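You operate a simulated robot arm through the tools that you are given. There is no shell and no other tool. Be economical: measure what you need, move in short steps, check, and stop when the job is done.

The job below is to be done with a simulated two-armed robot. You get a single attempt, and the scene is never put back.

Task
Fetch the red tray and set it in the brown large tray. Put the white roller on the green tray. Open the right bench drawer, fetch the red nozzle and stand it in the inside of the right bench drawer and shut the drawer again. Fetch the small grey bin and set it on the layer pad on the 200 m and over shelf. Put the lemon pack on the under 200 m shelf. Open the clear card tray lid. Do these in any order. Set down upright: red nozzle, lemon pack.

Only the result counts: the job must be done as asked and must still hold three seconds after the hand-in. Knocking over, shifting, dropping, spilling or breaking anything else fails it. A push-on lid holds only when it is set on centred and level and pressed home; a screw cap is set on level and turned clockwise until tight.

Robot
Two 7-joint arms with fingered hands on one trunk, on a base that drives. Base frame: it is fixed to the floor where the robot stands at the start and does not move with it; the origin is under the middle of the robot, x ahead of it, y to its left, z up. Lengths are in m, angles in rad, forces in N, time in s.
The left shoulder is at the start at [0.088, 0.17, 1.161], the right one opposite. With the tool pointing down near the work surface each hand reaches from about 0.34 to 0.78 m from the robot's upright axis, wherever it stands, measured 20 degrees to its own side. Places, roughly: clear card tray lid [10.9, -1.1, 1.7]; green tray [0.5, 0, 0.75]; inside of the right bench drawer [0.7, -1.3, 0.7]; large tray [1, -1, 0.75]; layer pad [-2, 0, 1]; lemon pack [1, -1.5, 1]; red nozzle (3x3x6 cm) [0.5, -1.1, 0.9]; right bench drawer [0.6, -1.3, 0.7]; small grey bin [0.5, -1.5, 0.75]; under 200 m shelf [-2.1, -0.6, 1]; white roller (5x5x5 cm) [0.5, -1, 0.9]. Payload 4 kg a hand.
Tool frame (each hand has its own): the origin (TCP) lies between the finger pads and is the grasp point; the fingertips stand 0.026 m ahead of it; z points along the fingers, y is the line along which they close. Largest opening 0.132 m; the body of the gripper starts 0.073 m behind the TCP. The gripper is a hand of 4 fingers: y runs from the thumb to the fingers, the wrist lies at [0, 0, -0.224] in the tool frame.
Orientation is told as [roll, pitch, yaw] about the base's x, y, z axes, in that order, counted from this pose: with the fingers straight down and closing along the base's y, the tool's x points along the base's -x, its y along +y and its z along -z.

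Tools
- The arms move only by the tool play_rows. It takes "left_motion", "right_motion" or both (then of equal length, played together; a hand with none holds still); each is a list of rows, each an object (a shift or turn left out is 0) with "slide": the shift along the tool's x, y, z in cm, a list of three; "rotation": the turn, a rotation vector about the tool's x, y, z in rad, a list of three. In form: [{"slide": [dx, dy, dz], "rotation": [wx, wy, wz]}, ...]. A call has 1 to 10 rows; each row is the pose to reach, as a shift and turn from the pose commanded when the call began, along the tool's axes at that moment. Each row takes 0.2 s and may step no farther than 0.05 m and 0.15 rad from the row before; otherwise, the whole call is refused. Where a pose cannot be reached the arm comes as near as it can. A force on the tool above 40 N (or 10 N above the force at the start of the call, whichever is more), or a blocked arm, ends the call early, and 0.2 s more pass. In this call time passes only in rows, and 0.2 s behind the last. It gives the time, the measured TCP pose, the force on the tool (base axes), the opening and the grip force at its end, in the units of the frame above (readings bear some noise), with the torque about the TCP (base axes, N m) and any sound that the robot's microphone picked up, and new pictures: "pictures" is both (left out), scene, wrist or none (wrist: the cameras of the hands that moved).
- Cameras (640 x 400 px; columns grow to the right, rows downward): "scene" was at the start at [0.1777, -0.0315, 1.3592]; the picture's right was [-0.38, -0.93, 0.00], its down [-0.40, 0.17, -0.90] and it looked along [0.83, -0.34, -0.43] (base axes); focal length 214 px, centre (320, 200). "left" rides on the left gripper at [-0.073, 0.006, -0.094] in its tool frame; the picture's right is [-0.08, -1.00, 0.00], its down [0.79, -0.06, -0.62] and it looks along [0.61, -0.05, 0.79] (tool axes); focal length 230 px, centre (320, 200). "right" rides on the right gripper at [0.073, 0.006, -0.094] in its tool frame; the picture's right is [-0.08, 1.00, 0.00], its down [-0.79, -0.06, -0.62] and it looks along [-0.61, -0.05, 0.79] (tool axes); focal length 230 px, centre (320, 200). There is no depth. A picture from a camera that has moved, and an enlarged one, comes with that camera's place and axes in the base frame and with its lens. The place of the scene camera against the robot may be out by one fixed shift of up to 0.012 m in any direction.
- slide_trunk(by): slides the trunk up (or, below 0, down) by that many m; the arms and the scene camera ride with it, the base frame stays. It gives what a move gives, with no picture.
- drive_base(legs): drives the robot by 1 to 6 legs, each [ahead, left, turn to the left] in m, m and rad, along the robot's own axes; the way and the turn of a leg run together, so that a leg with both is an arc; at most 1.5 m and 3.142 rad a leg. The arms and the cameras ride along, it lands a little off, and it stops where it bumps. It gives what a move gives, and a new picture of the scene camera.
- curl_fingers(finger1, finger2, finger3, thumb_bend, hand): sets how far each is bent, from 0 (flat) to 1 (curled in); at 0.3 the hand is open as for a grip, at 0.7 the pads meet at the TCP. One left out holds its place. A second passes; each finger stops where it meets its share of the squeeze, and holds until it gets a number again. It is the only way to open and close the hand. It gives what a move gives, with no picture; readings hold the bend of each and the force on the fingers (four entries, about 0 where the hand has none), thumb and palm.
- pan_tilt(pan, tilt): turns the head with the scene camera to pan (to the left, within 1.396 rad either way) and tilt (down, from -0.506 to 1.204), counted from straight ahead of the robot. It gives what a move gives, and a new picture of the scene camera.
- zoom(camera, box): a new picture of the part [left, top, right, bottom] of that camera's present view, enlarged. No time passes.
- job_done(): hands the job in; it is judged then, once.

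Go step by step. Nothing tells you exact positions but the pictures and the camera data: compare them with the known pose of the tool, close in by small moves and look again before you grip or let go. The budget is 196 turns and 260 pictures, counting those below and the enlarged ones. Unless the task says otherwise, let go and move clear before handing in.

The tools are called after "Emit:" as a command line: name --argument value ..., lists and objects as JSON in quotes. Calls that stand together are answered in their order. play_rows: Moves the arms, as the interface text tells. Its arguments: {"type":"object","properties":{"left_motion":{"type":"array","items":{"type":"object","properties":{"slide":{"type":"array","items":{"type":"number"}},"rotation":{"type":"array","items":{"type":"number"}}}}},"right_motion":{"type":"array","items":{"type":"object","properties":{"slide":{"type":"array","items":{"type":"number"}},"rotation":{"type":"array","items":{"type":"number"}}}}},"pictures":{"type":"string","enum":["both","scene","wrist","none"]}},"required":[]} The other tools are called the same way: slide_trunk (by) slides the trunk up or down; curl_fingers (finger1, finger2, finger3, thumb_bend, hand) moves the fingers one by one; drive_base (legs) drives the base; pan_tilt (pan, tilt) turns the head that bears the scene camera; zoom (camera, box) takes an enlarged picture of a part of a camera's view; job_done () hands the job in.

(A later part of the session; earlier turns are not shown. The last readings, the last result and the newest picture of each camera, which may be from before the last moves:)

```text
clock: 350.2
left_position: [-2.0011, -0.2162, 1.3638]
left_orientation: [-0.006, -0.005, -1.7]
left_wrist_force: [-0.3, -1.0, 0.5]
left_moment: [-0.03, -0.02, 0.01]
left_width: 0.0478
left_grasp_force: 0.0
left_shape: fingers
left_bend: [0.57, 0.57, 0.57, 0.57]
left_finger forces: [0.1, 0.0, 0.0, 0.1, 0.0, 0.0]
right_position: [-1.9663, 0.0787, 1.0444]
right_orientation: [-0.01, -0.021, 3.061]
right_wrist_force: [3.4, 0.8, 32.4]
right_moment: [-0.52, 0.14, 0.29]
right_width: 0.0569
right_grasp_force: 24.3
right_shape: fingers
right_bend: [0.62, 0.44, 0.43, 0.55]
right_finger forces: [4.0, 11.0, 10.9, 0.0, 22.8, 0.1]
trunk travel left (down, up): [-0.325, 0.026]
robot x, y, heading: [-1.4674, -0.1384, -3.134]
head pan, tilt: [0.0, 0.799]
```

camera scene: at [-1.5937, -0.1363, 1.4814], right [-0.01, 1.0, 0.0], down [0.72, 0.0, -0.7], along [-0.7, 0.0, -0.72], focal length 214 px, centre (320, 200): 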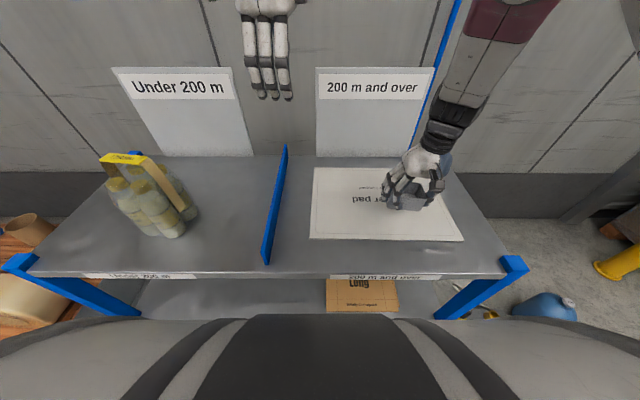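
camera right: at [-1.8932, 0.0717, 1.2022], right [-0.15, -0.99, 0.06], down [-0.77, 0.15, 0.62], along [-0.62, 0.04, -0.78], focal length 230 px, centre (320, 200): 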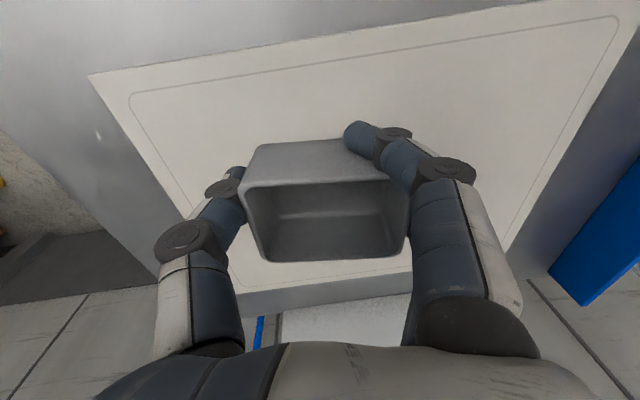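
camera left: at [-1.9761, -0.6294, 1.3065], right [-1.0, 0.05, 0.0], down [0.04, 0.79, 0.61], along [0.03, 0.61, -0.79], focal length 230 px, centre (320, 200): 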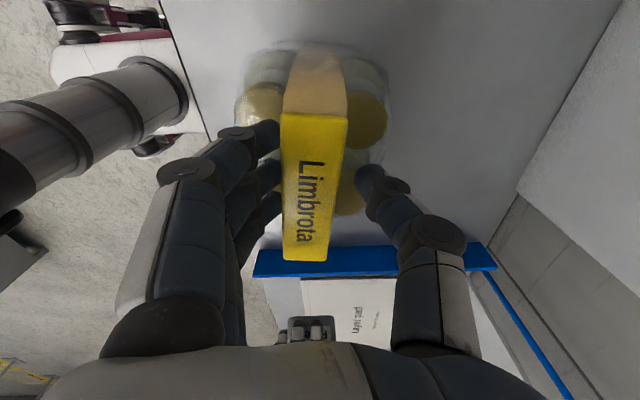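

Contact already. I ease up and check.

Emit:
play_rows --right_motion '[{"slide": [0, 0, -0.7]}]' --pictures "both"

```text
clock: 350.6
left_position: [-2.0027, -0.2163, 1.3617]
left_orientation: [-0.004, -0.002, -1.697]
left_wrist_force: [0.4, 0.5, 0.2]
left_moment: [0.01, -0.04, 0.03]
left_width: 0.0477
left_grasp_force: 0.1
left_shape: fingers
left_bend: [0.57, 0.57, 0.57, 0.57]
left_finger forces: [0.1, 0.0, 0.1, 0.0, 0.0, 0.0]
right_position: [-1.9652, 0.0795, 1.0437]
right_orientation: [-0.014, -0.005, 3.058]
right_wrist_force: [-10.3, -4.6, 32.0]
right_moment: [-0.56, 0.46, 0.13]
right_width: 0.056
right_grasp_force: 22.9
right_shape: fingers
right_bend: [0.61, 0.44, 0.43, 0.56]
right_finger forces: [2.2, 12.3, 12.0, 0.0, 18.6, 0.1]
trunk travel left (down, up): [-0.325, 0.026]
robot x, y, heading: [-1.4668, -0.1352, -3.137]
head pan, tilt: [0.0, 0.799]
camera scene: at [-1.591, -0.1383, 1.4817], right [-0.01, 1.0, 0.0], down [0.72, 0.01, -0.7], along [-0.7, 0.0, -0.72], focal length 214 px, centre (320, 200)
camera right: at [-1.8925, 0.0667, 1.1372], right [-0.16, -0.99, -0.01], down [-0.77, 0.12, 0.62], along [-0.61, 0.11, -0.78], focal length 230 px, centre (320, 200)
```

scene: 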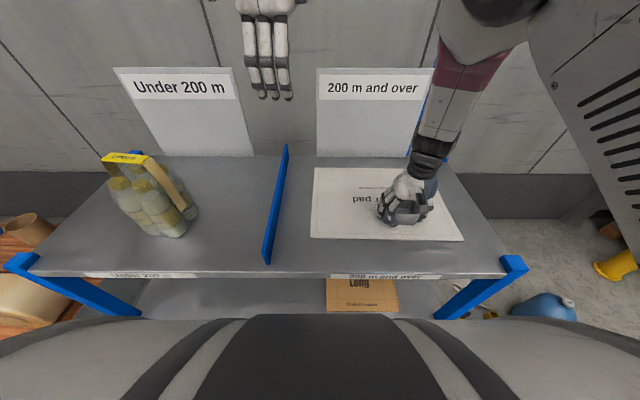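
right: 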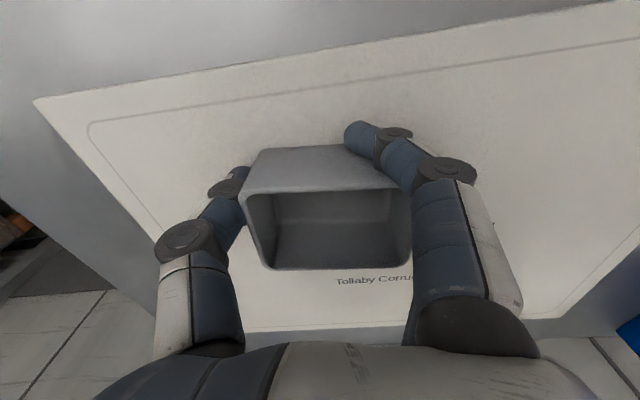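

Emit:
play_rows --right_motion '[{"slide": [0, 0, -0.8]}]' --pictures "none"

```text
clock: 351.1
left_position: [-2.0033, -0.2152, 1.3617]
left_orientation: [-0.003, -0.003, -1.698]
left_wrist_force: [-0.1, 0.1, 0.2]
left_moment: [0.02, -0.02, -0.02]
left_width: 0.0476
left_grasp_force: 0.0
left_shape: fingers
left_bend: [0.57, 0.57, 0.57, 0.57]
left_finger forces: [0.0, 0.0, 0.1, 0.0, 0.0, 0.0]
right_position: [-1.9599, 0.0824, 1.0433]
right_orientation: [-0.016, 0.014, 3.06]
right_wrist_force: [-3.2, 0.4, 5.6]
right_moment: [-0.3, 0.36, -0.1]
right_width: 0.0559
right_grasp_force: 22.4
right_shape: fingers
right_bend: [0.61, 0.44, 0.43, 0.56]
right_finger forces: [2.7, 10.8, 10.3, 0.0, 20.7, 0.0]
trunk travel left (down, up): [-0.325, 0.026]
robot x, y, heading: [-1.4694, -0.1389, -3.133]
head pan, tilt: [0.0, 0.799]
```

Nearly unloaded. I open the hand and rise.

Emit:
curl_fingers --hand "right" --finger1 0.35 --finger2 0.35 --finger3 0.35 --thumb_bend 0.35

Emit:
play_rows --right_motion '[{"slide": [0, 0, -1]}, {"slide": [0, 0, -3]}, {"slide": [0, 0, -6]}, {"slide": [0, 0, -10]}, {"slide": [0, 0, -14]}]' --pictures "both"

```text
clock: 352.1
left_position: [-2.0033, -0.2154, 1.3618]
left_orientation: [-0.003, -0.004, -1.698]
left_wrist_force: [0.4, -0.6, -0.4]
left_moment: [0.0, -0.01, 0.03]
left_width: 0.0476
left_grasp_force: 0.1
left_shape: fingers
left_bend: [0.57, 0.57, 0.57, 0.57]
left_finger forces: [0.0, 0.1, 0.1, 0.1, 0.1, 0.0]
right_position: [-1.9628, 0.0779, 1.0488]
right_orientation: [-0.01, 0.003, 3.062]
right_wrist_force: [0.1, -0.9, 0.3]
right_moment: [0.01, -0.03, -0.02]
right_width: 0.1197
right_grasp_force: 0.0
right_shape: fingers
right_bend: [0.35, 0.35, 0.35, 0.35]
right_finger forces: [0.1, 0.0, 0.1, 0.0, 0.0, 0.1]
trunk travel left (down, up): [-0.325, 0.026]
robot x, y, heading: [-1.4649, -0.1399, -3.139]
head pan, tilt: [0.0, 0.799]
```

```text
clock: 353.2
left_position: [-2.0029, -0.2155, 1.3626]
left_orientation: [-0.002, -0.002, -1.698]
left_wrist_force: [-0.5, 0.3, 0.5]
left_moment: [0.01, 0.02, 0.0]
left_width: 0.0475
left_grasp_force: 0.0
left_shape: fingers
left_bend: [0.57, 0.57, 0.57, 0.57]
left_finger forces: [0.0, 0.0, 0.0, 0.0, 0.1, 0.0]
right_position: [-1.9603, 0.0696, 1.1869]
right_orientation: [0.003, 0.012, 3.075]
right_wrist_force: [0.1, -0.3, 0.9]
right_moment: [0.02, 0.03, -0.01]
right_width: 0.12
right_grasp_force: 0.1
right_shape: fingers
right_bend: [0.35, 0.35, 0.35, 0.35]
right_finger forces: [0.0, 0.1, 0.0, 0.0, 0.1, 0.1]
trunk travel left (down, up): [-0.325, 0.026]
robot x, y, heading: [-1.4708, -0.14, -3.139]
head pan, tilt: [0.0, 0.799]
camera scene: at [-1.5908, -0.1367, 1.4817], right [-0.01, 1.0, 0.0], down [0.72, 0.0, -0.7], along [-0.7, 0.0, -0.72], focal length 214 px, centre (320, 200)
camera right: at [-1.8895, 0.0582, 1.2822], right [-0.14, -0.99, 0.0], down [-0.79, 0.12, 0.61], along [-0.6, 0.09, -0.8], focal length 230 px, centre (320, 200)
```

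scene: 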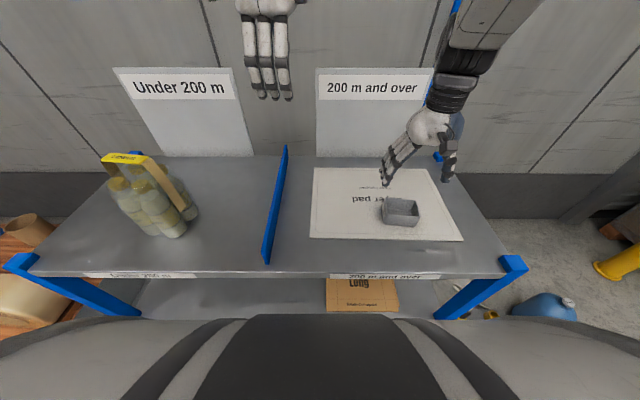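
right: 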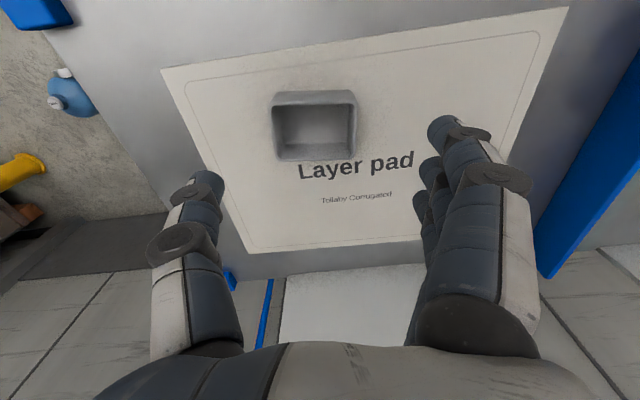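

The bin sits on the layer pad. Only the card tray lid remains, far off at x≈10.9. I back away, turn round and head along the aisle at y≈-2.5 to survey the way.

Emit:
drive_base --legs '[[-0.5, 0, 0], [0, 0, 1.571], [0, 0, 1.571], [0, -1.2, 0], [0, -1.2, 0], [1.5, 0, 0]]'

Emit:
pan_tilt --pan 0 --tilt 0.25

```text
clock: 391.7
left_position: [1.1017, -2.4336, 1.3614]
left_orientation: [-0.001, -0.004, 1.458]
left_wrist_force: [0.3, -0.5, 0.1]
left_moment: [-0.02, 0.02, -0.02]
left_width: 0.0473
left_grasp_force: 0.1
left_shape: fingers
left_bend: [0.57, 0.57, 0.57, 0.57]
left_finger forces: [0.0, 0.0, 0.0, 0.0, 0.1, 0.1]
right_position: [1.066, -2.7147, 1.1916]
right_orientation: [0.007, 0.002, -0.046]
right_wrist_force: [1.3, -0.1, -0.3]
right_moment: [0.02, 0.0, 0.02]
right_width: 0.1196
right_grasp_force: 0.1
right_shape: fingers
right_bend: [0.35, 0.35, 0.35, 0.35]
right_finger forces: [0.1, 0.0, 0.0, 0.0, 0.1, 0.1]
trunk travel left (down, up): [-0.325, 0.026]
robot x, y, heading: [0.5717, -2.5179, 0.022]
head pan, tilt: [0.0, 0.799]
camera scene: at [0.6888, -2.5109, 1.4816], right [0.02, -1.0, 0.0], down [-0.72, -0.01, -0.7], along [0.7, 0.01, -0.72], focal length 214 px, centre (320, 200)
```

scene: 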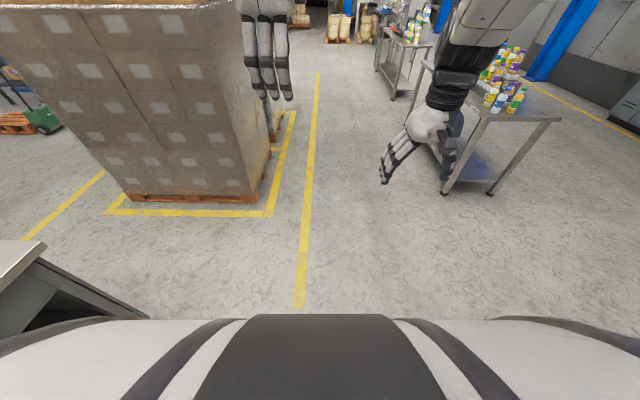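

```text
clock: 392.7
left_position: [1.1023, -2.4337, 1.3618]
left_orientation: [-0.002, -0.004, 1.457]
left_wrist_force: [0.4, -0.5, 0.8]
left_moment: [-0.01, -0.03, -0.03]
left_width: 0.0477
left_grasp_force: 0.0
left_shape: fingers
left_bend: [0.57, 0.57, 0.57, 0.57]
left_finger forces: [0.0, 0.0, 0.1, 0.1, 0.1, 0.1]
right_position: [1.0665, -2.7151, 1.1915]
right_orientation: [0.013, 0.002, -0.05]
right_wrist_force: [0.7, 0.2, -0.8]
right_moment: [-0.02, 0.05, -0.02]
right_width: 0.1194
right_grasp_force: 0.1
right_shape: fingers
right_bend: [0.35, 0.35, 0.35, 0.35]
right_finger forces: [0.0, 0.0, 0.0, 0.0, 0.0, 0.0]
trunk travel left (down, up): [-0.325, 0.026]
robot x, y, heading: [0.5677, -2.5174, 0.023]
head pan, tilt: [0.0, 0.25]
camera scene: at [0.7015, -2.5106, 1.5306], right [0.02, -1.0, 0.0], down [-0.25, -0.01, -0.97], along [0.97, 0.02, -0.25], focal length 214 px, centre (320, 200)
```

scene: 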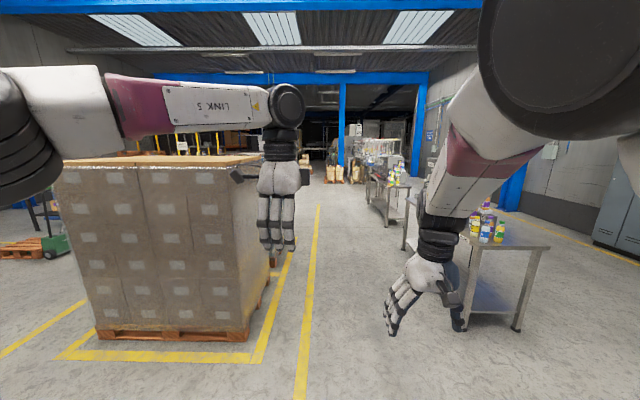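

The aisle ahead is open. I zoom on the far end to see the route toward (10.9, -1.1).

Emit:
zoom --camera "scene" --box '[240, 100, 440, 225]'

Emit:
drive_base --legs '[[0, -0.2, -0.02], [1.5, 0, 0], [1.5, 0, 0]]'

```text
3.20 times, centred on (340, 162) of scene
camera zoom: at [0.7015, -2.5106, 1.5306], right [0.02, -1.0, 0.0], down [-0.25, -0.01, -0.97], along [0.97, 0.02, -0.25], focal length 686 px, centre (256, 320)
```

zoom: 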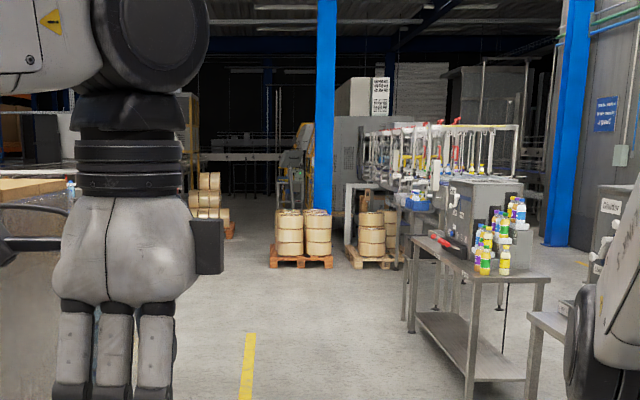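

```text
clock: 409.2
left_position: [4.1153, -2.6604, 1.3621]
left_orientation: [-0.001, -0.004, 1.429]
left_wrist_force: [-0.6, 0.7, 0.5]
left_moment: [0.0, -0.02, -0.04]
left_width: 0.0477
left_grasp_force: 0.0
left_shape: fingers
left_bend: [0.57, 0.57, 0.57, 0.57]
left_finger forces: [0.1, 0.1, 0.0, 0.0, 0.1, 0.0]
right_position: [4.0706, -2.9416, 1.1913]
right_orientation: [0.015, 0.001, -0.079]
right_wrist_force: [-0.5, 0.0, 0.3]
right_moment: [-0.01, -0.01, 0.01]
right_width: 0.1193
right_grasp_force: 0.0
right_shape: fingers
right_bend: [0.35, 0.35, 0.35, 0.35]
right_finger forces: [0.0, 0.0, 0.0, 0.1, 0.1, 0.1]
trunk travel left (down, up): [-0.325, 0.026]
robot x, y, heading: [3.5794, -2.7284, -0.011]
head pan, tilt: [0.0, 0.25]
camera scene: at [3.7121, -2.7264, 1.5307], right [-0.01, -1.0, 0.0], down [-0.25, 0.0, -0.97], along [0.97, -0.01, -0.25], focal length 214 px, centre (320, 200)
```

scene: 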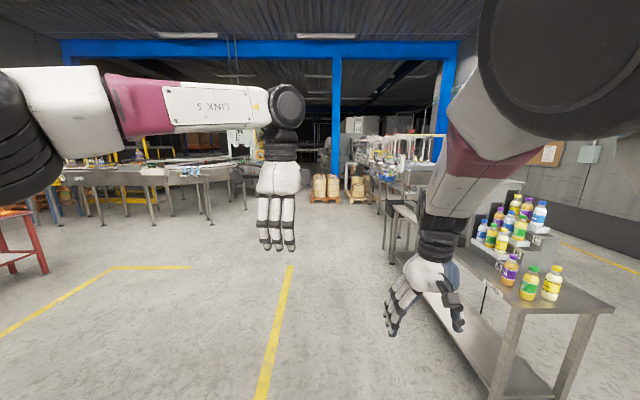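

Clear so far. I go on another 3 m and look to the left-front for the card tray.

Emit:
drive_base --legs '[[1.5, 0, 0], [1.5, 0, 0]]'

Emit:
pan_tilt --pan 0.4 --tilt 0.05

Emit:
zoom --camera "scene" --box '[200, 80, 440, 230]'

```text
clock: 423.6
left_position: [7.1021, -2.6767, 1.3615]
left_orientation: [-0.001, -0.005, 1.435]
left_wrist_force: [0.0, 0.1, -0.7]
left_moment: [0.02, -0.01, 0.01]
left_width: 0.0477
left_grasp_force: 0.1
left_shape: fingers
left_bend: [0.57, 0.57, 0.57, 0.57]
left_finger forces: [0.0, 0.0, 0.0, 0.0, 0.0, 0.1]
right_position: [7.059, -2.9583, 1.1919]
right_orientation: [0.014, 0.001, -0.072]
right_wrist_force: [-0.5, -0.6, 0.1]
right_moment: [0.0, 0.0, -0.04]
right_width: 0.1198
right_grasp_force: 0.0
right_shape: fingers
right_bend: [0.35, 0.35, 0.35, 0.35]
right_finger forces: [0.1, 0.0, 0.0, 0.0, 0.1, 0.0]
trunk travel left (down, up): [-0.325, 0.026]
robot x, y, heading: [6.568, -2.7528, 0.003]
head pan, tilt: [0.0, 0.25]
camera scene: at [6.6986, -2.7465, 1.5307], right [0.0, -1.0, 0.0], down [-0.25, 0.0, -0.97], along [0.97, 0.0, -0.25], focal length 214 px, centre (320, 200)
```

scene: 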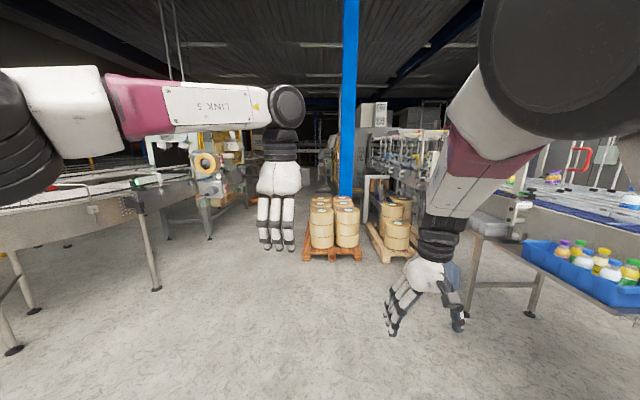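

```text
clock: 424.4
left_position: [7.1008, -2.6767, 1.3615]
left_orientation: [-0.003, -0.004, 1.436]
left_wrist_force: [-0.1, 0.2, -0.6]
left_moment: [0.02, 0.0, 0.02]
left_width: 0.0475
left_grasp_force: 0.0
left_shape: fingers
left_bend: [0.57, 0.57, 0.57, 0.57]
left_finger forces: [0.1, 0.1, 0.1, 0.1, 0.0, 0.0]
right_position: [7.0598, -2.9577, 1.1912]
right_orientation: [0.015, 0.003, -0.073]
right_wrist_force: [0.7, 0.6, -0.1]
right_moment: [-0.04, -0.01, 0.03]
right_width: 0.1196
right_grasp_force: 0.1
right_shape: fingers
right_bend: [0.35, 0.35, 0.35, 0.35]
right_finger forces: [0.0, 0.1, 0.0, 0.0, 0.0, 0.0]
trunk travel left (down, up): [-0.325, 0.026]
robot x, y, heading: [6.5658, -2.7494, 0.0]
head pan, tilt: [0.4, 0.051]
camera scene: at [6.6891, -2.7111, 1.5491], right [0.39, -0.92, 0.0], down [-0.05, -0.02, -1.0], along [0.92, 0.39, -0.05], focal length 214 px, centre (320, 200)
```

scene: 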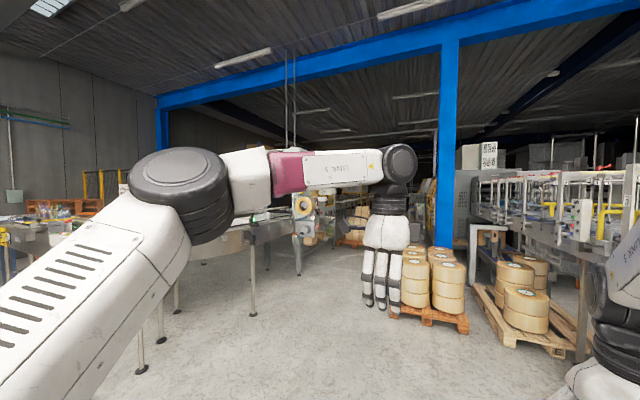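

```text
2.67 times, centred on (320, 155) of scene
camera zoom: at [6.6891, -2.7111, 1.5491], right [0.39, -0.92, 0.0], down [-0.05, -0.02, -1.0], along [0.92, 0.39, -0.05], focal length 572 px, centre (320, 320)
```

zoom: 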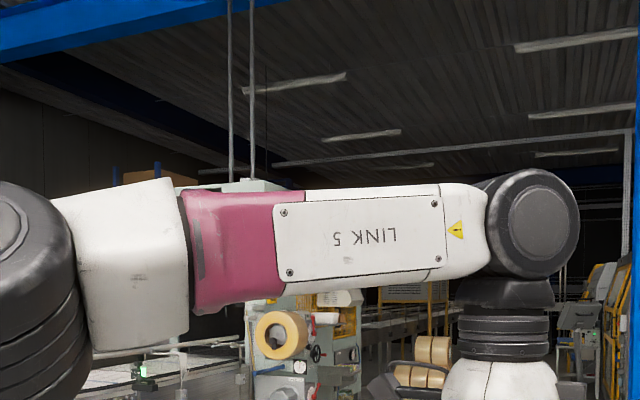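

There's a machine at left-front near the target; my left arm hides it. I lower the left arm and go closer along y≈-1.9.

Emit:
play_rows --left_motion '[{"slide": [0, 2, 4]}, {"slide": [0, 4, 8]}, {"slide": [0, 6, 12]}, {"slide": [0, 8, 16]}, {"slide": [0, 10, 20]}, {"slide": [0, 12, 24]}, {"slide": [0, 12, 28]}, {"slide": [0, 12, 32]}]' --pictures "none"

Emit:
drive_base --legs '[[0, 0.85, 0], [1.5, 0, 0], [0.5, 0, 0]]'

Emit:
zoom --camera "scene" --box '[200, 80, 440, 230]'

```text
clock: 426.2
left_position: [6.9821, -2.6605, 1.0405]
left_orientation: [-0.003, -0.004, 1.436]
left_wrist_force: [0.1, 1.6, -0.5]
left_moment: [0.01, -0.01, -0.01]
left_width: 0.0477
left_grasp_force: 0.1
left_shape: fingers
left_bend: [0.57, 0.57, 0.57, 0.57]
left_finger forces: [0.1, 0.1, 0.0, 0.1, 0.1, 0.1]
right_position: [7.0595, -2.9591, 1.1908]
right_orientation: [0.016, 0.005, -0.071]
right_wrist_force: [-0.1, 0.8, -0.3]
right_moment: [-0.01, -0.01, 0.01]
right_width: 0.1198
right_grasp_force: 0.0
right_shape: fingers
right_bend: [0.35, 0.35, 0.35, 0.35]
right_finger forces: [0.0, 0.0, 0.1, 0.1, 0.0, 0.1]
trunk travel left (down, up): [-0.325, 0.026]
robot x, y, heading: [6.5687, -2.7469, -0.004]
head pan, tilt: [0.4, 0.051]
```

```text
clock: 443.7
left_position: [8.9909, -1.7828, 1.0405]
left_orientation: [-0.002, -0.003, 1.454]
left_wrist_force: [0.6, 0.5, -0.9]
left_moment: [-0.04, -0.01, 0.01]
left_width: 0.0478
left_grasp_force: 0.1
left_shape: fingers
left_bend: [0.57, 0.57, 0.57, 0.57]
left_finger forces: [0.0, 0.0, 0.0, 0.0, 0.1, 0.0]
right_position: [9.0725, -2.0804, 1.191]
right_orientation: [0.014, 0.004, -0.053]
right_wrist_force: [-0.5, -0.5, 0.0]
right_moment: [-0.01, 0.01, -0.03]
right_width: 0.1198
right_grasp_force: 0.0
right_shape: fingers
right_bend: [0.35, 0.35, 0.35, 0.35]
right_finger forces: [0.1, 0.0, 0.0, 0.0, 0.1, 0.1]
trunk travel left (down, up): [-0.325, 0.026]
robot x, y, heading: [8.5768, -1.8801, 0.016]
head pan, tilt: [0.4, 0.051]
camera scene: at [8.6978, -1.8376, 1.5491], right [0.4, -0.91, 0.0], down [-0.05, -0.02, -1.0], along [0.91, 0.4, -0.05], focal length 214 px, centre (320, 200)
```

scene: 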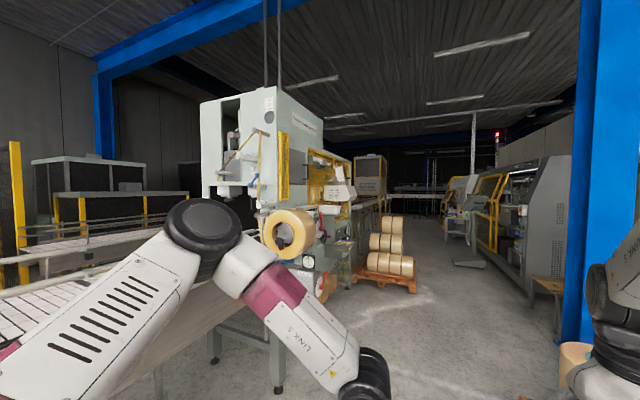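

```text
2.67 times, centred on (320, 155) of scene
camera zoom: at [8.6978, -1.8376, 1.5491], right [0.4, -0.91, 0.0], down [-0.05, -0.02, -1.0], along [0.91, 0.4, -0.05], focal length 572 px, centre (320, 320)
```

zoom: 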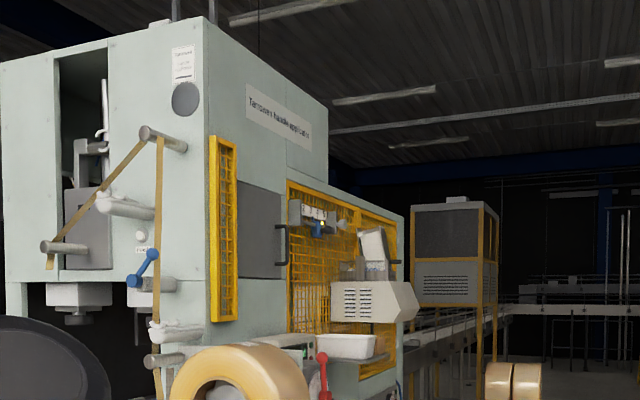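

I see a "Tarrowen handle applicator" machine; the lid should be on its right-hand side around z 1.7. I drive alongside and turn to face it.

Emit:
drive_base --legs '[[1.2, 0, -0.016], [0.75, 0, 0], [0, 0, 1.571]]'

Emit:
pan_tilt --pan 0 --tilt -0.05

```text
clock: 457.2
left_position: [10.4197, -1.4539, 1.0416]
left_orientation: [-0.002, -0.004, 3.013]
left_wrist_force: [-0.1, -0.1, -0.1]
left_moment: [-0.04, 0.0, -0.02]
left_width: 0.0479
left_grasp_force: 0.0
left_shape: fingers
left_bend: [0.57, 0.57, 0.57, 0.57]
left_finger forces: [0.0, 0.1, 0.0, 0.1, 0.1, 0.1]
right_position: [10.7198, -1.3765, 1.1915]
right_orientation: [0.015, 0.002, 1.503]
right_wrist_force: [-0.4, -0.5, 0.9]
right_moment: [0.01, 0.03, 0.02]
right_width: 0.1198
right_grasp_force: 0.1
right_shape: fingers
right_bend: [0.35, 0.35, 0.35, 0.35]
right_finger forces: [0.0, 0.0, 0.0, 0.1, 0.0, 0.0]
trunk travel left (down, up): [-0.325, 0.026]
robot x, y, heading: [10.5126, -1.8698, 1.574]
head pan, tilt: [0.4, 0.051]
camera scene: at [10.4743, -1.7426, 1.5491], right [0.92, 0.39, 0.0], down [0.02, -0.05, -1.0], along [-0.39, 0.92, -0.05], focal length 214 px, centre (320, 200)
```

scene: 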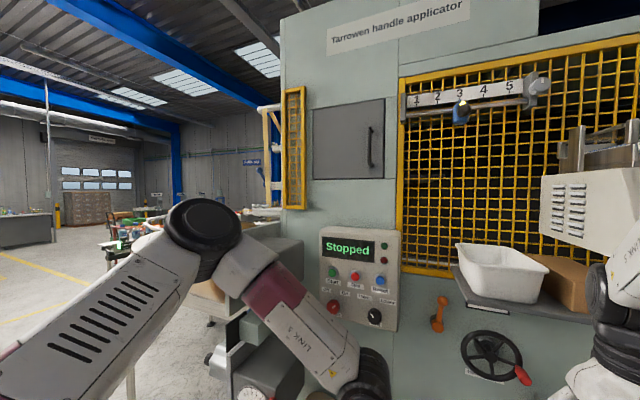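

```text
clock: 458.1
left_position: [10.4206, -1.4559, 1.0425]
left_orientation: [-0.003, -0.004, 3.013]
left_wrist_force: [0.1, 0.3, 0.0]
left_moment: [0.02, -0.01, -0.01]
left_width: 0.0476
left_grasp_force: 0.0
left_shape: fingers
left_bend: [0.57, 0.57, 0.57, 0.57]
left_finger forces: [0.0, 0.0, 0.1, 0.0, 0.1, 0.0]
right_position: [10.7183, -1.3759, 1.1919]
right_orientation: [0.017, 0.001, 1.504]
right_wrist_force: [0.4, -0.5, 0.2]
right_moment: [0.01, -0.01, 0.01]
right_width: 0.12
right_grasp_force: 0.1
right_shape: fingers
right_bend: [0.35, 0.35, 0.35, 0.35]
right_finger forces: [0.0, 0.0, 0.1, 0.0, 0.1, 0.1]
trunk travel left (down, up): [-0.325, 0.026]
robot x, y, heading: [10.5077, -1.868, 1.572]
head pan, tilt: [0.0, -0.051]
camera scene: at [10.5098, -1.7378, 1.5582], right [1.0, 0.0, 0.0], down [0.0, 0.05, -1.0], along [0.0, 1.0, 0.05], focal length 214 px, centre (320, 200)
```

scene: 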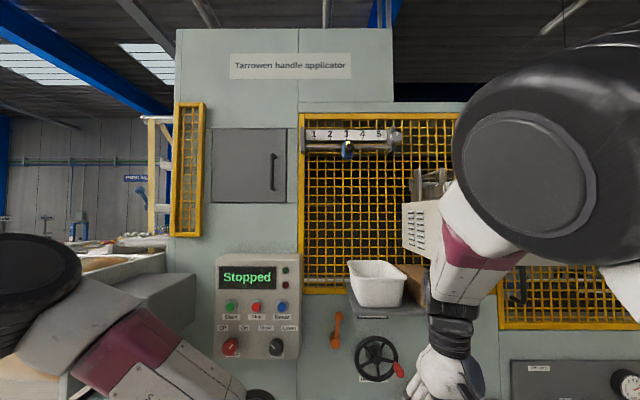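

The card tray is at the vented box on the right, hidden by my right arm. I lower the right arm to clear the view.

Emit:
play_rows --right_motion '[{"slide": [0.5, 0, 4]}, {"slide": [1, 0, 8]}, {"slide": [1.5, 0, 12]}, {"slide": [2, 0, 16]}, {"slide": [2.5, 0, 20]}, {"slide": [3, 0, 24]}, {"slide": [3, 0, 28]}]' --pictures "none"

Emit:
pan_tilt --pan -0.5 --tilt -0.1

Emit:
zoom --camera "scene" --box '[200, 80, 440, 260]'

```text
clock: 459.7
left_position: [10.4206, -1.4546, 1.04]
left_orientation: [-0.002, -0.003, 3.011]
left_wrist_force: [0.4, -0.1, 0.5]
left_moment: [-0.01, 0.0, 0.0]
left_width: 0.0476
left_grasp_force: 0.2
left_shape: fingers
left_bend: [0.57, 0.57, 0.57, 0.57]
left_finger forces: [0.0, 0.0, 0.0, 0.0, 0.1, 0.0]
right_position: [10.7279, -1.3982, 0.9184]
right_orientation: [0.053, -0.005, 1.432]
right_wrist_force: [1.0, 0.3, -0.2]
right_moment: [0.0, 0.0, 0.04]
right_width: 0.1199
right_grasp_force: 0.1
right_shape: fingers
right_bend: [0.35, 0.35, 0.35, 0.35]
right_finger forces: [0.0, 0.1, 0.2, 0.1, 0.0, 0.0]
trunk travel left (down, up): [-0.325, 0.026]
robot x, y, heading: [10.5115, -1.8737, 1.573]
head pan, tilt: [0.0, -0.051]
```

```text
clock: 460.6
left_position: [10.4204, -1.4561, 1.0403]
left_orientation: [-0.003, -0.004, 3.013]
left_wrist_force: [0.1, -0.9, 0.7]
left_moment: [0.01, -0.02, 0.02]
left_width: 0.0476
left_grasp_force: 0.1
left_shape: fingers
left_bend: [0.57, 0.57, 0.57, 0.57]
left_finger forces: [0.0, 0.0, 0.0, 0.0, 0.0, 0.0]
right_position: [10.7303, -1.4031, 0.9137]
right_orientation: [0.048, 0.004, 1.43]
right_wrist_force: [-0.2, -0.6, 1.0]
right_moment: [-0.02, 0.01, 0.0]
right_width: 0.1197
right_grasp_force: 0.1
right_shape: fingers
right_bend: [0.35, 0.35, 0.35, 0.35]
right_finger forces: [0.0, 0.0, 0.0, 0.1, 0.0, 0.0]
trunk travel left (down, up): [-0.325, 0.026]
robot x, y, heading: [10.5141, -1.8705, 1.574]
head pan, tilt: [-0.499, -0.099]
camera scene: at [10.5515, -1.7497, 1.5625], right [0.88, -0.47, 0.0], down [0.05, 0.09, -1.0], along [0.47, 0.88, 0.1], focal length 214 px, centre (320, 200)
```

scene: 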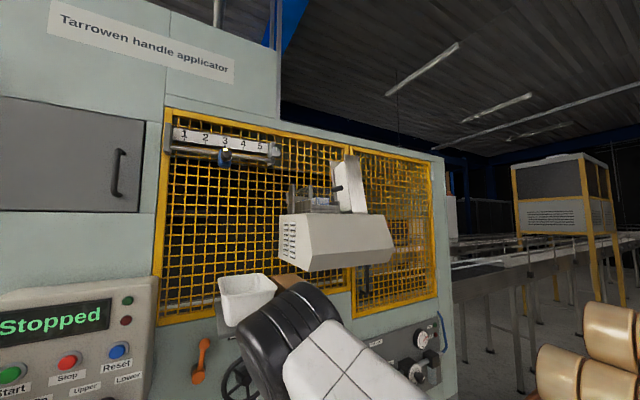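

```text
2.22 times, centred on (320, 170) of scene
camera zoom: at [10.5515, -1.7497, 1.5625], right [0.88, -0.47, 0.0], down [0.05, 0.09, -1.0], along [0.47, 0.88, 0.1], focal length 477 px, centre (320, 267)
```

zoom: 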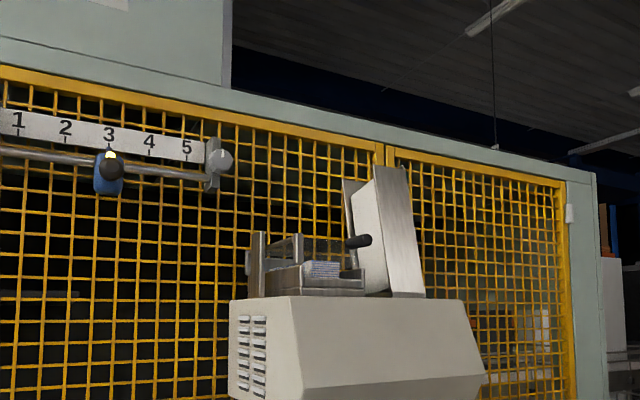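

The card unit with its tray is at centre. I sidestep right to stand in front of it and look closer.

Emit:
drive_base --legs '[[0, -0.38, 0]]'

Emit:
pan_tilt --pan 0 --tilt -0.1

Emit:
zoom --camera "scene" --box '[240, 120, 400, 240]'

```text
clock: 464.5
left_position: [10.7995, -1.4528, 1.0424]
left_orientation: [-0.002, -0.004, 3.015]
left_wrist_force: [-0.5, -0.1, 0.0]
left_moment: [0.0, -0.02, 0.0]
left_width: 0.0474
left_grasp_force: 0.0
left_shape: fingers
left_bend: [0.57, 0.57, 0.57, 0.57]
left_finger forces: [0.1, 0.1, 0.1, 0.0, 0.0, 0.0]
right_position: [11.1078, -1.4021, 0.9131]
right_orientation: [0.048, 0.006, 1.435]
right_wrist_force: [0.2, -0.1, 0.0]
right_moment: [-0.01, -0.01, -0.01]
right_width: 0.1198
right_grasp_force: 0.1
right_shape: fingers
right_bend: [0.35, 0.35, 0.35, 0.35]
right_finger forces: [0.0, 0.0, 0.0, 0.0, 0.1, 0.0]
trunk travel left (down, up): [-0.325, 0.026]
robot x, y, heading: [10.8946, -1.8653, 1.574]
head pan, tilt: [-0.499, -0.099]
camera scene: at [10.9315, -1.7479, 1.5625], right [0.88, -0.47, 0.0], down [0.05, 0.09, -1.0], along [0.47, 0.88, 0.1], focal length 214 px, centre (320, 200)
```

scene: 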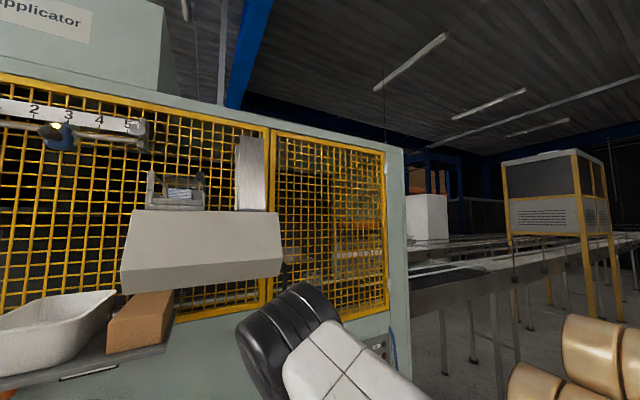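

```text
clock: 465.5
left_position: [10.8001, -1.4532, 1.0418]
left_orientation: [-0.001, -0.003, 3.014]
left_wrist_force: [-0.2, 0.4, -0.8]
left_moment: [-0.02, 0.03, 0.04]
left_width: 0.0477
left_grasp_force: 0.0
left_shape: fingers
left_bend: [0.57, 0.57, 0.57, 0.57]
left_finger forces: [0.0, 0.0, 0.0, 0.0, 0.0, 0.0]
right_position: [11.1095, -1.4003, 0.9127]
right_orientation: [0.051, 0.007, 1.427]
right_wrist_force: [-0.1, -0.4, -0.3]
right_moment: [-0.01, 0.01, 0.0]
right_width: 0.1197
right_grasp_force: 0.0
right_shape: fingers
right_bend: [0.35, 0.35, 0.35, 0.35]
right_finger forces: [0.1, 0.0, 0.0, 0.0, 0.1, 0.0]
trunk travel left (down, up): [-0.325, 0.026]
robot x, y, heading: [10.8908, -1.8662, 1.575]
head pan, tilt: [0.0, -0.099]
camera scene: at [10.8896, -1.7375, 1.5625], right [1.0, 0.01, 0.0], down [0.0, 0.1, -1.0], along [-0.01, 0.99, 0.1], focal length 214 px, centre (320, 200)
```

scene: 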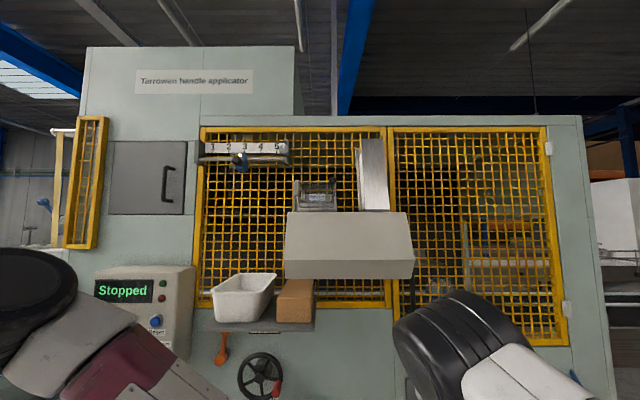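

```text
3.33 times, centred on (320, 180) of scene
camera zoom: at [10.8896, -1.7375, 1.5625], right [1.0, 0.01, 0.0], down [0.0, 0.1, -1.0], along [-0.01, 0.99, 0.1], focal length 715 px, centre (320, 267)
```

zoom: 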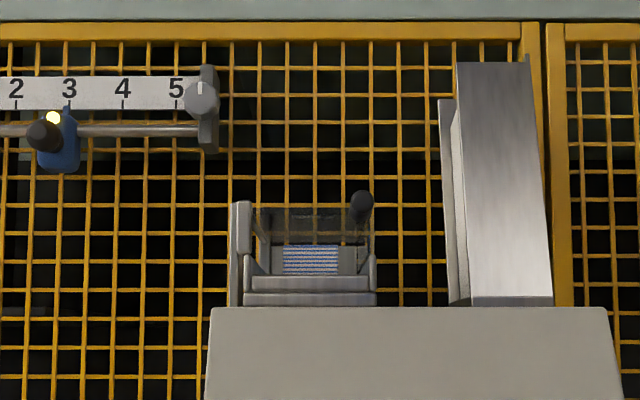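

I now see it: a clear lid over the card tray, with a black knob at its right end protruding toward me at ≈(10.92, -1.12, 1.685). I back off a little and bring the right hand up pointing forward.

Emit:
drive_base --legs '[[-0.2, 0, 0]]'

Emit:
play_rows --right_motion '[{"slide": [0, 0, -4], "rotation": [-0.085, -0.085, 0.085]}, {"slide": [0, 0, -8], "rotation": [-0.17, -0.17, 0.17]}, {"slide": [0, 0, -12], "rotation": [-0.255, -0.255, 0.255]}, {"slide": [0, 0, -16], "rotation": [-0.34, -0.34, 0.34]}, {"slide": [0, 0, -20], "rotation": [-0.425, -0.425, 0.425]}, {"slide": [0, 0, -24], "rotation": [-0.51, -0.51, 0.51]}, {"slide": [0, 0, -28], "rotation": [-0.595, -0.595, 0.595]}, {"slide": [0, 0, -32], "rotation": [-0.68, -0.68, 0.68]}, {"slide": [0, 0, -36], "rotation": [-0.765, -0.765, 0.765]}, {"slide": [0, 0, -40], "rotation": [-0.85, -0.85, 0.85]}]' --pictures "none"

Emit:
play_rows --right_motion '[{"rotation": [-0.085, -0.085, 0.085]}, {"rotation": [-0.17, -0.17, 0.17]}, {"rotation": [-0.255, -0.255, 0.255]}, {"rotation": [-0.34, -0.34, 0.34]}]' --pictures "none"

```text
clock: 467.1
left_position: [10.8015, -1.6503, 1.0414]
left_orientation: [-0.003, -0.004, 3.015]
left_wrist_force: [-0.3, -0.9, 0.2]
left_moment: [0.04, 0.03, 0.0]
left_width: 0.0476
left_grasp_force: 0.1
left_shape: fingers
left_bend: [0.57, 0.57, 0.57, 0.57]
left_finger forces: [0.0, 0.0, 0.0, 0.0, 0.0, 0.0]
right_position: [11.1106, -1.5988, 0.9138]
right_orientation: [0.051, 0.006, 1.428]
right_wrist_force: [0.8, -0.1, -0.5]
right_moment: [0.03, -0.03, 0.0]
right_width: 0.12
right_grasp_force: 0.0
right_shape: fingers
right_bend: [0.35, 0.35, 0.35, 0.35]
right_finger forces: [0.0, 0.1, 0.1, 0.1, 0.0, 0.0]
trunk travel left (down, up): [-0.325, 0.026]
robot x, y, heading: [10.8937, -2.0682, 1.575]
head pan, tilt: [0.0, -0.099]
camera scene: at [10.8907, -1.9357, 1.5626], right [1.0, 0.01, 0.0], down [0.0, 0.1, -0.99], along [-0.01, 0.99, 0.1], focal length 214 px, centre (320, 200)
```

scene: 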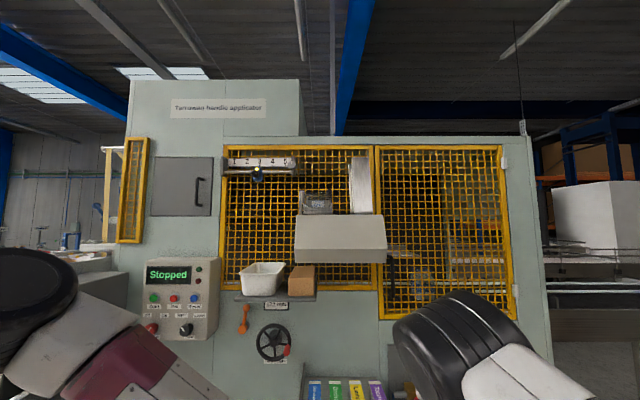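

```text
clock: 469.2
left_position: [10.8024, -1.65, 1.0417]
left_orientation: [-0.003, -0.004, 3.014]
left_wrist_force: [0.0, -0.6, 0.4]
left_moment: [0.0, 0.04, -0.03]
left_width: 0.0476
left_grasp_force: 0.1
left_shape: fingers
left_bend: [0.57, 0.57, 0.57, 0.57]
left_finger forces: [0.0, 0.0, 0.0, 0.0, 0.0, 0.1]
right_position: [11.1475, -1.5678, 1.3219]
right_orientation: [1.187, -0.161, 0.269]
right_wrist_force: [0.3, -0.1, 0.1]
right_moment: [0.03, 0.05, 0.02]
right_width: 0.1199
right_grasp_force: 0.0
right_shape: fingers
right_bend: [0.35, 0.35, 0.35, 0.35]
right_finger forces: [0.0, 0.1, 0.0, 0.1, 0.1, 0.0]
right hand out of reach, approached as far as the arm can: row 8, 9, 10
trunk travel left (down, up): [-0.325, 0.026]
robot x, y, heading: [10.8925, -2.0651, 1.576]
head pan, tilt: [0.0, -0.099]
```

```text
clock: 470.2
left_position: [10.8014, -1.6496, 1.0417]
left_orientation: [0.0, -0.005, 3.013]
left_wrist_force: [0.7, 0.4, -0.6]
left_moment: [0.0, -0.01, 0.02]
left_width: 0.0478
left_grasp_force: 0.0
left_shape: fingers
left_bend: [0.57, 0.57, 0.57, 0.57]
left_finger forces: [0.1, 0.0, 0.0, 0.1, 0.0, 0.0]
right_position: [11.1493, -1.5299, 1.3243]
right_orientation: [1.548, 0.11, -0.153]
right_wrist_force: [1.0, -0.7, 0.2]
right_moment: [0.0, 0.03, 0.0]
right_width: 0.1201
right_grasp_force: 0.0
right_shape: fingers
right_bend: [0.35, 0.35, 0.35, 0.35]
right_finger forces: [0.0, 0.0, 0.0, 0.0, 0.0, 0.0]
right hand out of reach, approached as far as the arm can: row 1, 2, 3, 4
trunk travel left (down, up): [-0.325, 0.026]
robot x, y, heading: [10.8916, -2.0697, 1.577]
head pan, tilt: [0.0, -0.099]
```

Orientation is nearly forward. I raise it and bring it in front of the knob (still ~17 cm short).

Emit:
play_rows --right_motion '[{"slide": [2, 3.5, 1], "rotation": [-0.01, 0.08, -0.05]}, {"slide": [4.2, 7, 2.5], "rotation": [-0.02, 0.153, -0.11]}, {"slide": [6.4, 10.5, 4], "rotation": [-0.02, 0.153, -0.11]}, {"slide": [8.6, 14, 5.5], "rotation": [-0.02, 0.153, -0.11]}, {"slide": [10.8, 17.5, 7], "rotation": [-0.02, 0.153, -0.11]}, {"slide": [13, 21, 8.5], "rotation": [-0.02, 0.153, -0.11]}, {"slide": [15.2, 24.5, 10], "rotation": [-0.02, 0.153, -0.11]}, {"slide": [17.4, 28, 12], "rotation": [-0.02, 0.153, -0.11]}, {"slide": [19.6, 31, 14], "rotation": [-0.02, 0.153, -0.11]}, {"slide": [22, 33, 16.5], "rotation": [-0.02, 0.153, -0.11]}]' --pictures "both"

```text
clock: 472.6
left_position: [10.8014, -1.6509, 1.0423]
left_orientation: [-0.001, -0.005, 3.015]
left_wrist_force: [0.8, 0.6, 0.4]
left_moment: [0.01, 0.02, 0.02]
left_width: 0.0478
left_grasp_force: 0.1
left_shape: fingers
left_bend: [0.57, 0.57, 0.57, 0.57]
left_finger forces: [0.1, 0.0, 0.0, 0.0, 0.0, 0.1]
right_position: [10.9987, -1.3325, 1.6753]
right_orientation: [1.576, 0.004, -0.002]
right_wrist_force: [-0.2, -0.2, 0.5]
right_moment: [-0.01, -0.02, 0.01]
right_width: 0.1198
right_grasp_force: 0.2
right_shape: fingers
right_bend: [0.35, 0.35, 0.35, 0.35]
right_finger forces: [0.0, 0.0, 0.2, 0.0, 0.0, 0.0]
right hand out of reach, approached as far as the arm can: row 3, 4, 5, 6, 7
trunk travel left (down, up): [-0.325, 0.026]
robot x, y, heading: [10.8909, -2.0675, 1.572]
head pan, tilt: [0.0, -0.099]
stopped in row 10 (right hand): the arm was blocked; the commanded pose is now the measured one
camera scene: at [10.8915, -1.9361, 1.5626], right [1.0, 0.01, 0.0], down [0.0, 0.1, -0.99], along [-0.01, 0.99, 0.1], focal length 214 px, centre (320, 200)
camera right: at [10.9259, -1.4256, 1.6814], right [0.08, -0.01, 1.0], down [0.78, -0.62, -0.07], along [0.62, 0.79, -0.05], focal length 230 px, centre (320, 200)
```

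scene: 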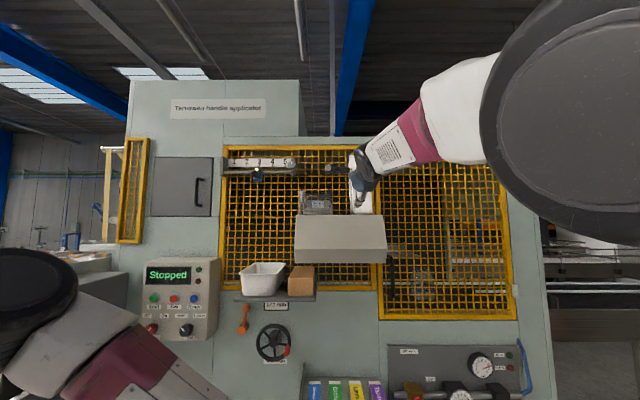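
right: 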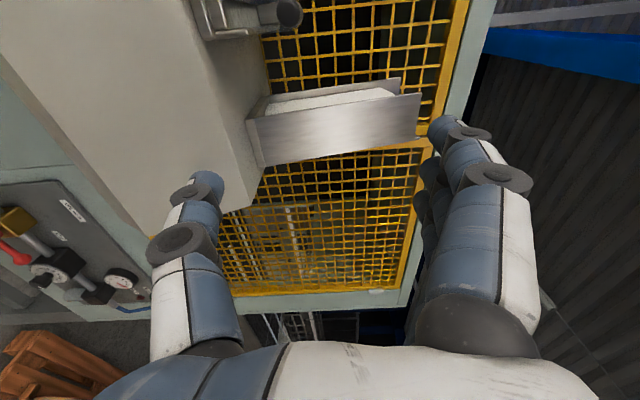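

Now the hand points forward at the right height. I shift it 8 cm left in front of the knob (≈(10.918, -1.23, 1.66)) and look at the lid from its camera.

Emit:
play_rows --right_motion '[{"slide": [3, 0, -1]}, {"slide": [6, 1, -2]}, {"slide": [8.3, 2, -2]}]' --pictures "wrist"

Emit:
zoom --camera "right" --box '[160, 0, 400, 180]'

```text
clock: 473.6
left_position: [10.8013, -1.6511, 1.0403]
left_orientation: [-0.002, -0.007, 3.014]
left_wrist_force: [0.3, 0.2, 0.2]
left_moment: [-0.02, 0.04, 0.01]
left_width: 0.0477
left_grasp_force: 0.1
left_shape: fingers
left_bend: [0.57, 0.57, 0.57, 0.57]
left_finger forces: [0.1, 0.0, 0.1, 0.0, 0.1, 0.1]
right_position: [10.9679, -1.3447, 1.7099]
right_orientation: [1.575, 0.086, -0.033]
right_wrist_force: [0.4, 0.0, 0.4]
right_moment: [0.01, 0.02, 0.0]
right_width: 0.1199
right_grasp_force: 0.0
right_shape: fingers
right_bend: [0.35, 0.35, 0.35, 0.35]
right_finger forces: [0.0, 0.0, 0.1, 0.0, 0.0, 0.0]
trunk travel left (down, up): [-0.325, 0.026]
robot x, y, heading: [10.8932, -2.0664, 1.577]
head pan, tilt: [0.0, -0.099]
stopped in row 3 (right hand): the arm was blocked; the commanded pose is now the measured one
camera right: at [10.8924, -1.4356, 1.7222], right [0.16, -0.01, 0.99], down [0.76, -0.64, -0.13], along [0.63, 0.77, -0.1], focal length 230 px, centre (320, 200)
```

right: 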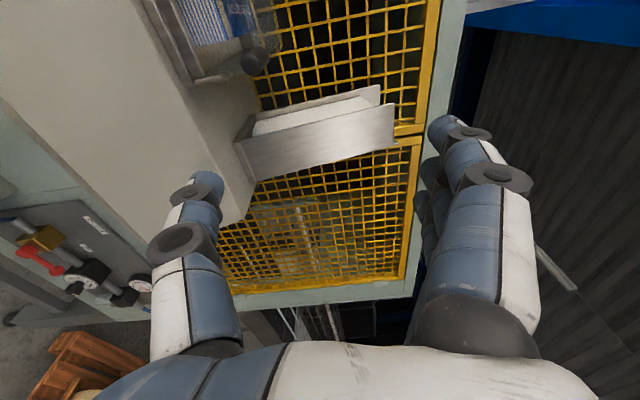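

```text
2.22 times, centred on (280, 90) of right
camera zoom: at [10.8924, -1.4356, 1.7222], right [0.16, -0.01, 0.99], down [0.76, -0.64, -0.13], along [0.63, 0.77, -0.1], focal length 511 px, centre (409, 444)
```

zoom: 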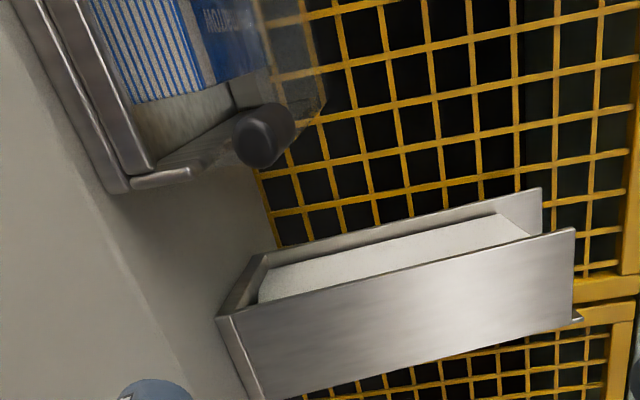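

I need a fuller view of the lid's hinge. I shift the base 12 cm left (hand stays clear in front).

Emit:
drive_base --legs '[[0, 0.12, 0]]'

Emit:
zoom --camera "right" --box '[120, 20, 400, 220]'

```text
clock: 475.4
left_position: [10.6807, -1.6508, 1.041]
left_orientation: [-0.001, -0.001, 3.014]
left_wrist_force: [0.1, -0.6, 0.3]
left_moment: [0.01, -0.03, -0.02]
left_width: 0.048
left_grasp_force: 0.0
left_shape: fingers
left_bend: [0.57, 0.57, 0.57, 0.57]
left_finger forces: [0.1, 0.0, 0.0, 0.0, 0.0, 0.1]
right_position: [10.846, -1.3455, 1.7096]
right_orientation: [1.574, 0.085, -0.034]
right_wrist_force: [-0.4, -0.2, 0.9]
right_moment: [0.0, 0.0, -0.01]
right_width: 0.1201
right_grasp_force: 0.1
right_shape: fingers
right_bend: [0.35, 0.35, 0.35, 0.35]
right_finger forces: [0.1, 0.1, 0.0, 0.0, 0.0, 0.0]
trunk travel left (down, up): [-0.325, 0.026]
robot x, y, heading: [10.7706, -2.0639, 1.574]
head pan, tilt: [0.0, -0.099]
camera scene: at [10.7705, -1.9355, 1.5625], right [1.0, 0.01, 0.0], down [0.0, 0.1, -1.0], along [-0.01, 0.99, 0.1], focal length 214 px, centre (320, 200)
```

scene: 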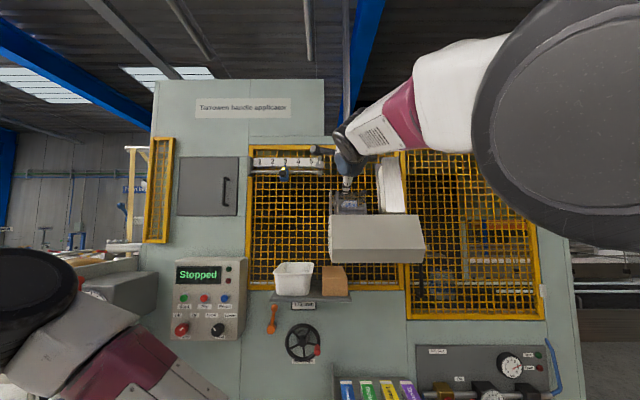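

```text
2.00 times, centred on (260, 120) of right
camera zoom: at [10.7703, -1.4365, 1.7221], right [0.16, -0.01, 0.99], down [0.76, -0.64, -0.13], along [0.63, 0.77, -0.1], focal length 460 px, centre (440, 360)
```

zoom: 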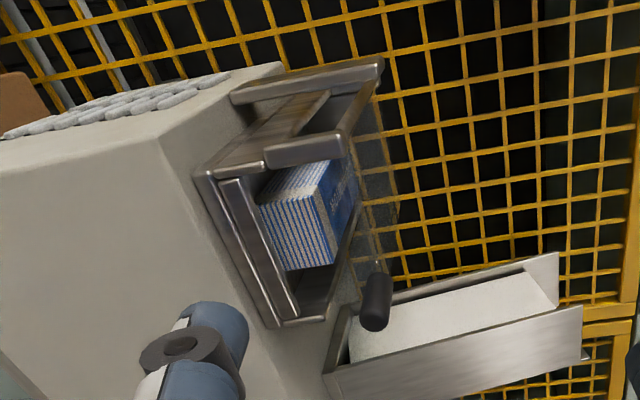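

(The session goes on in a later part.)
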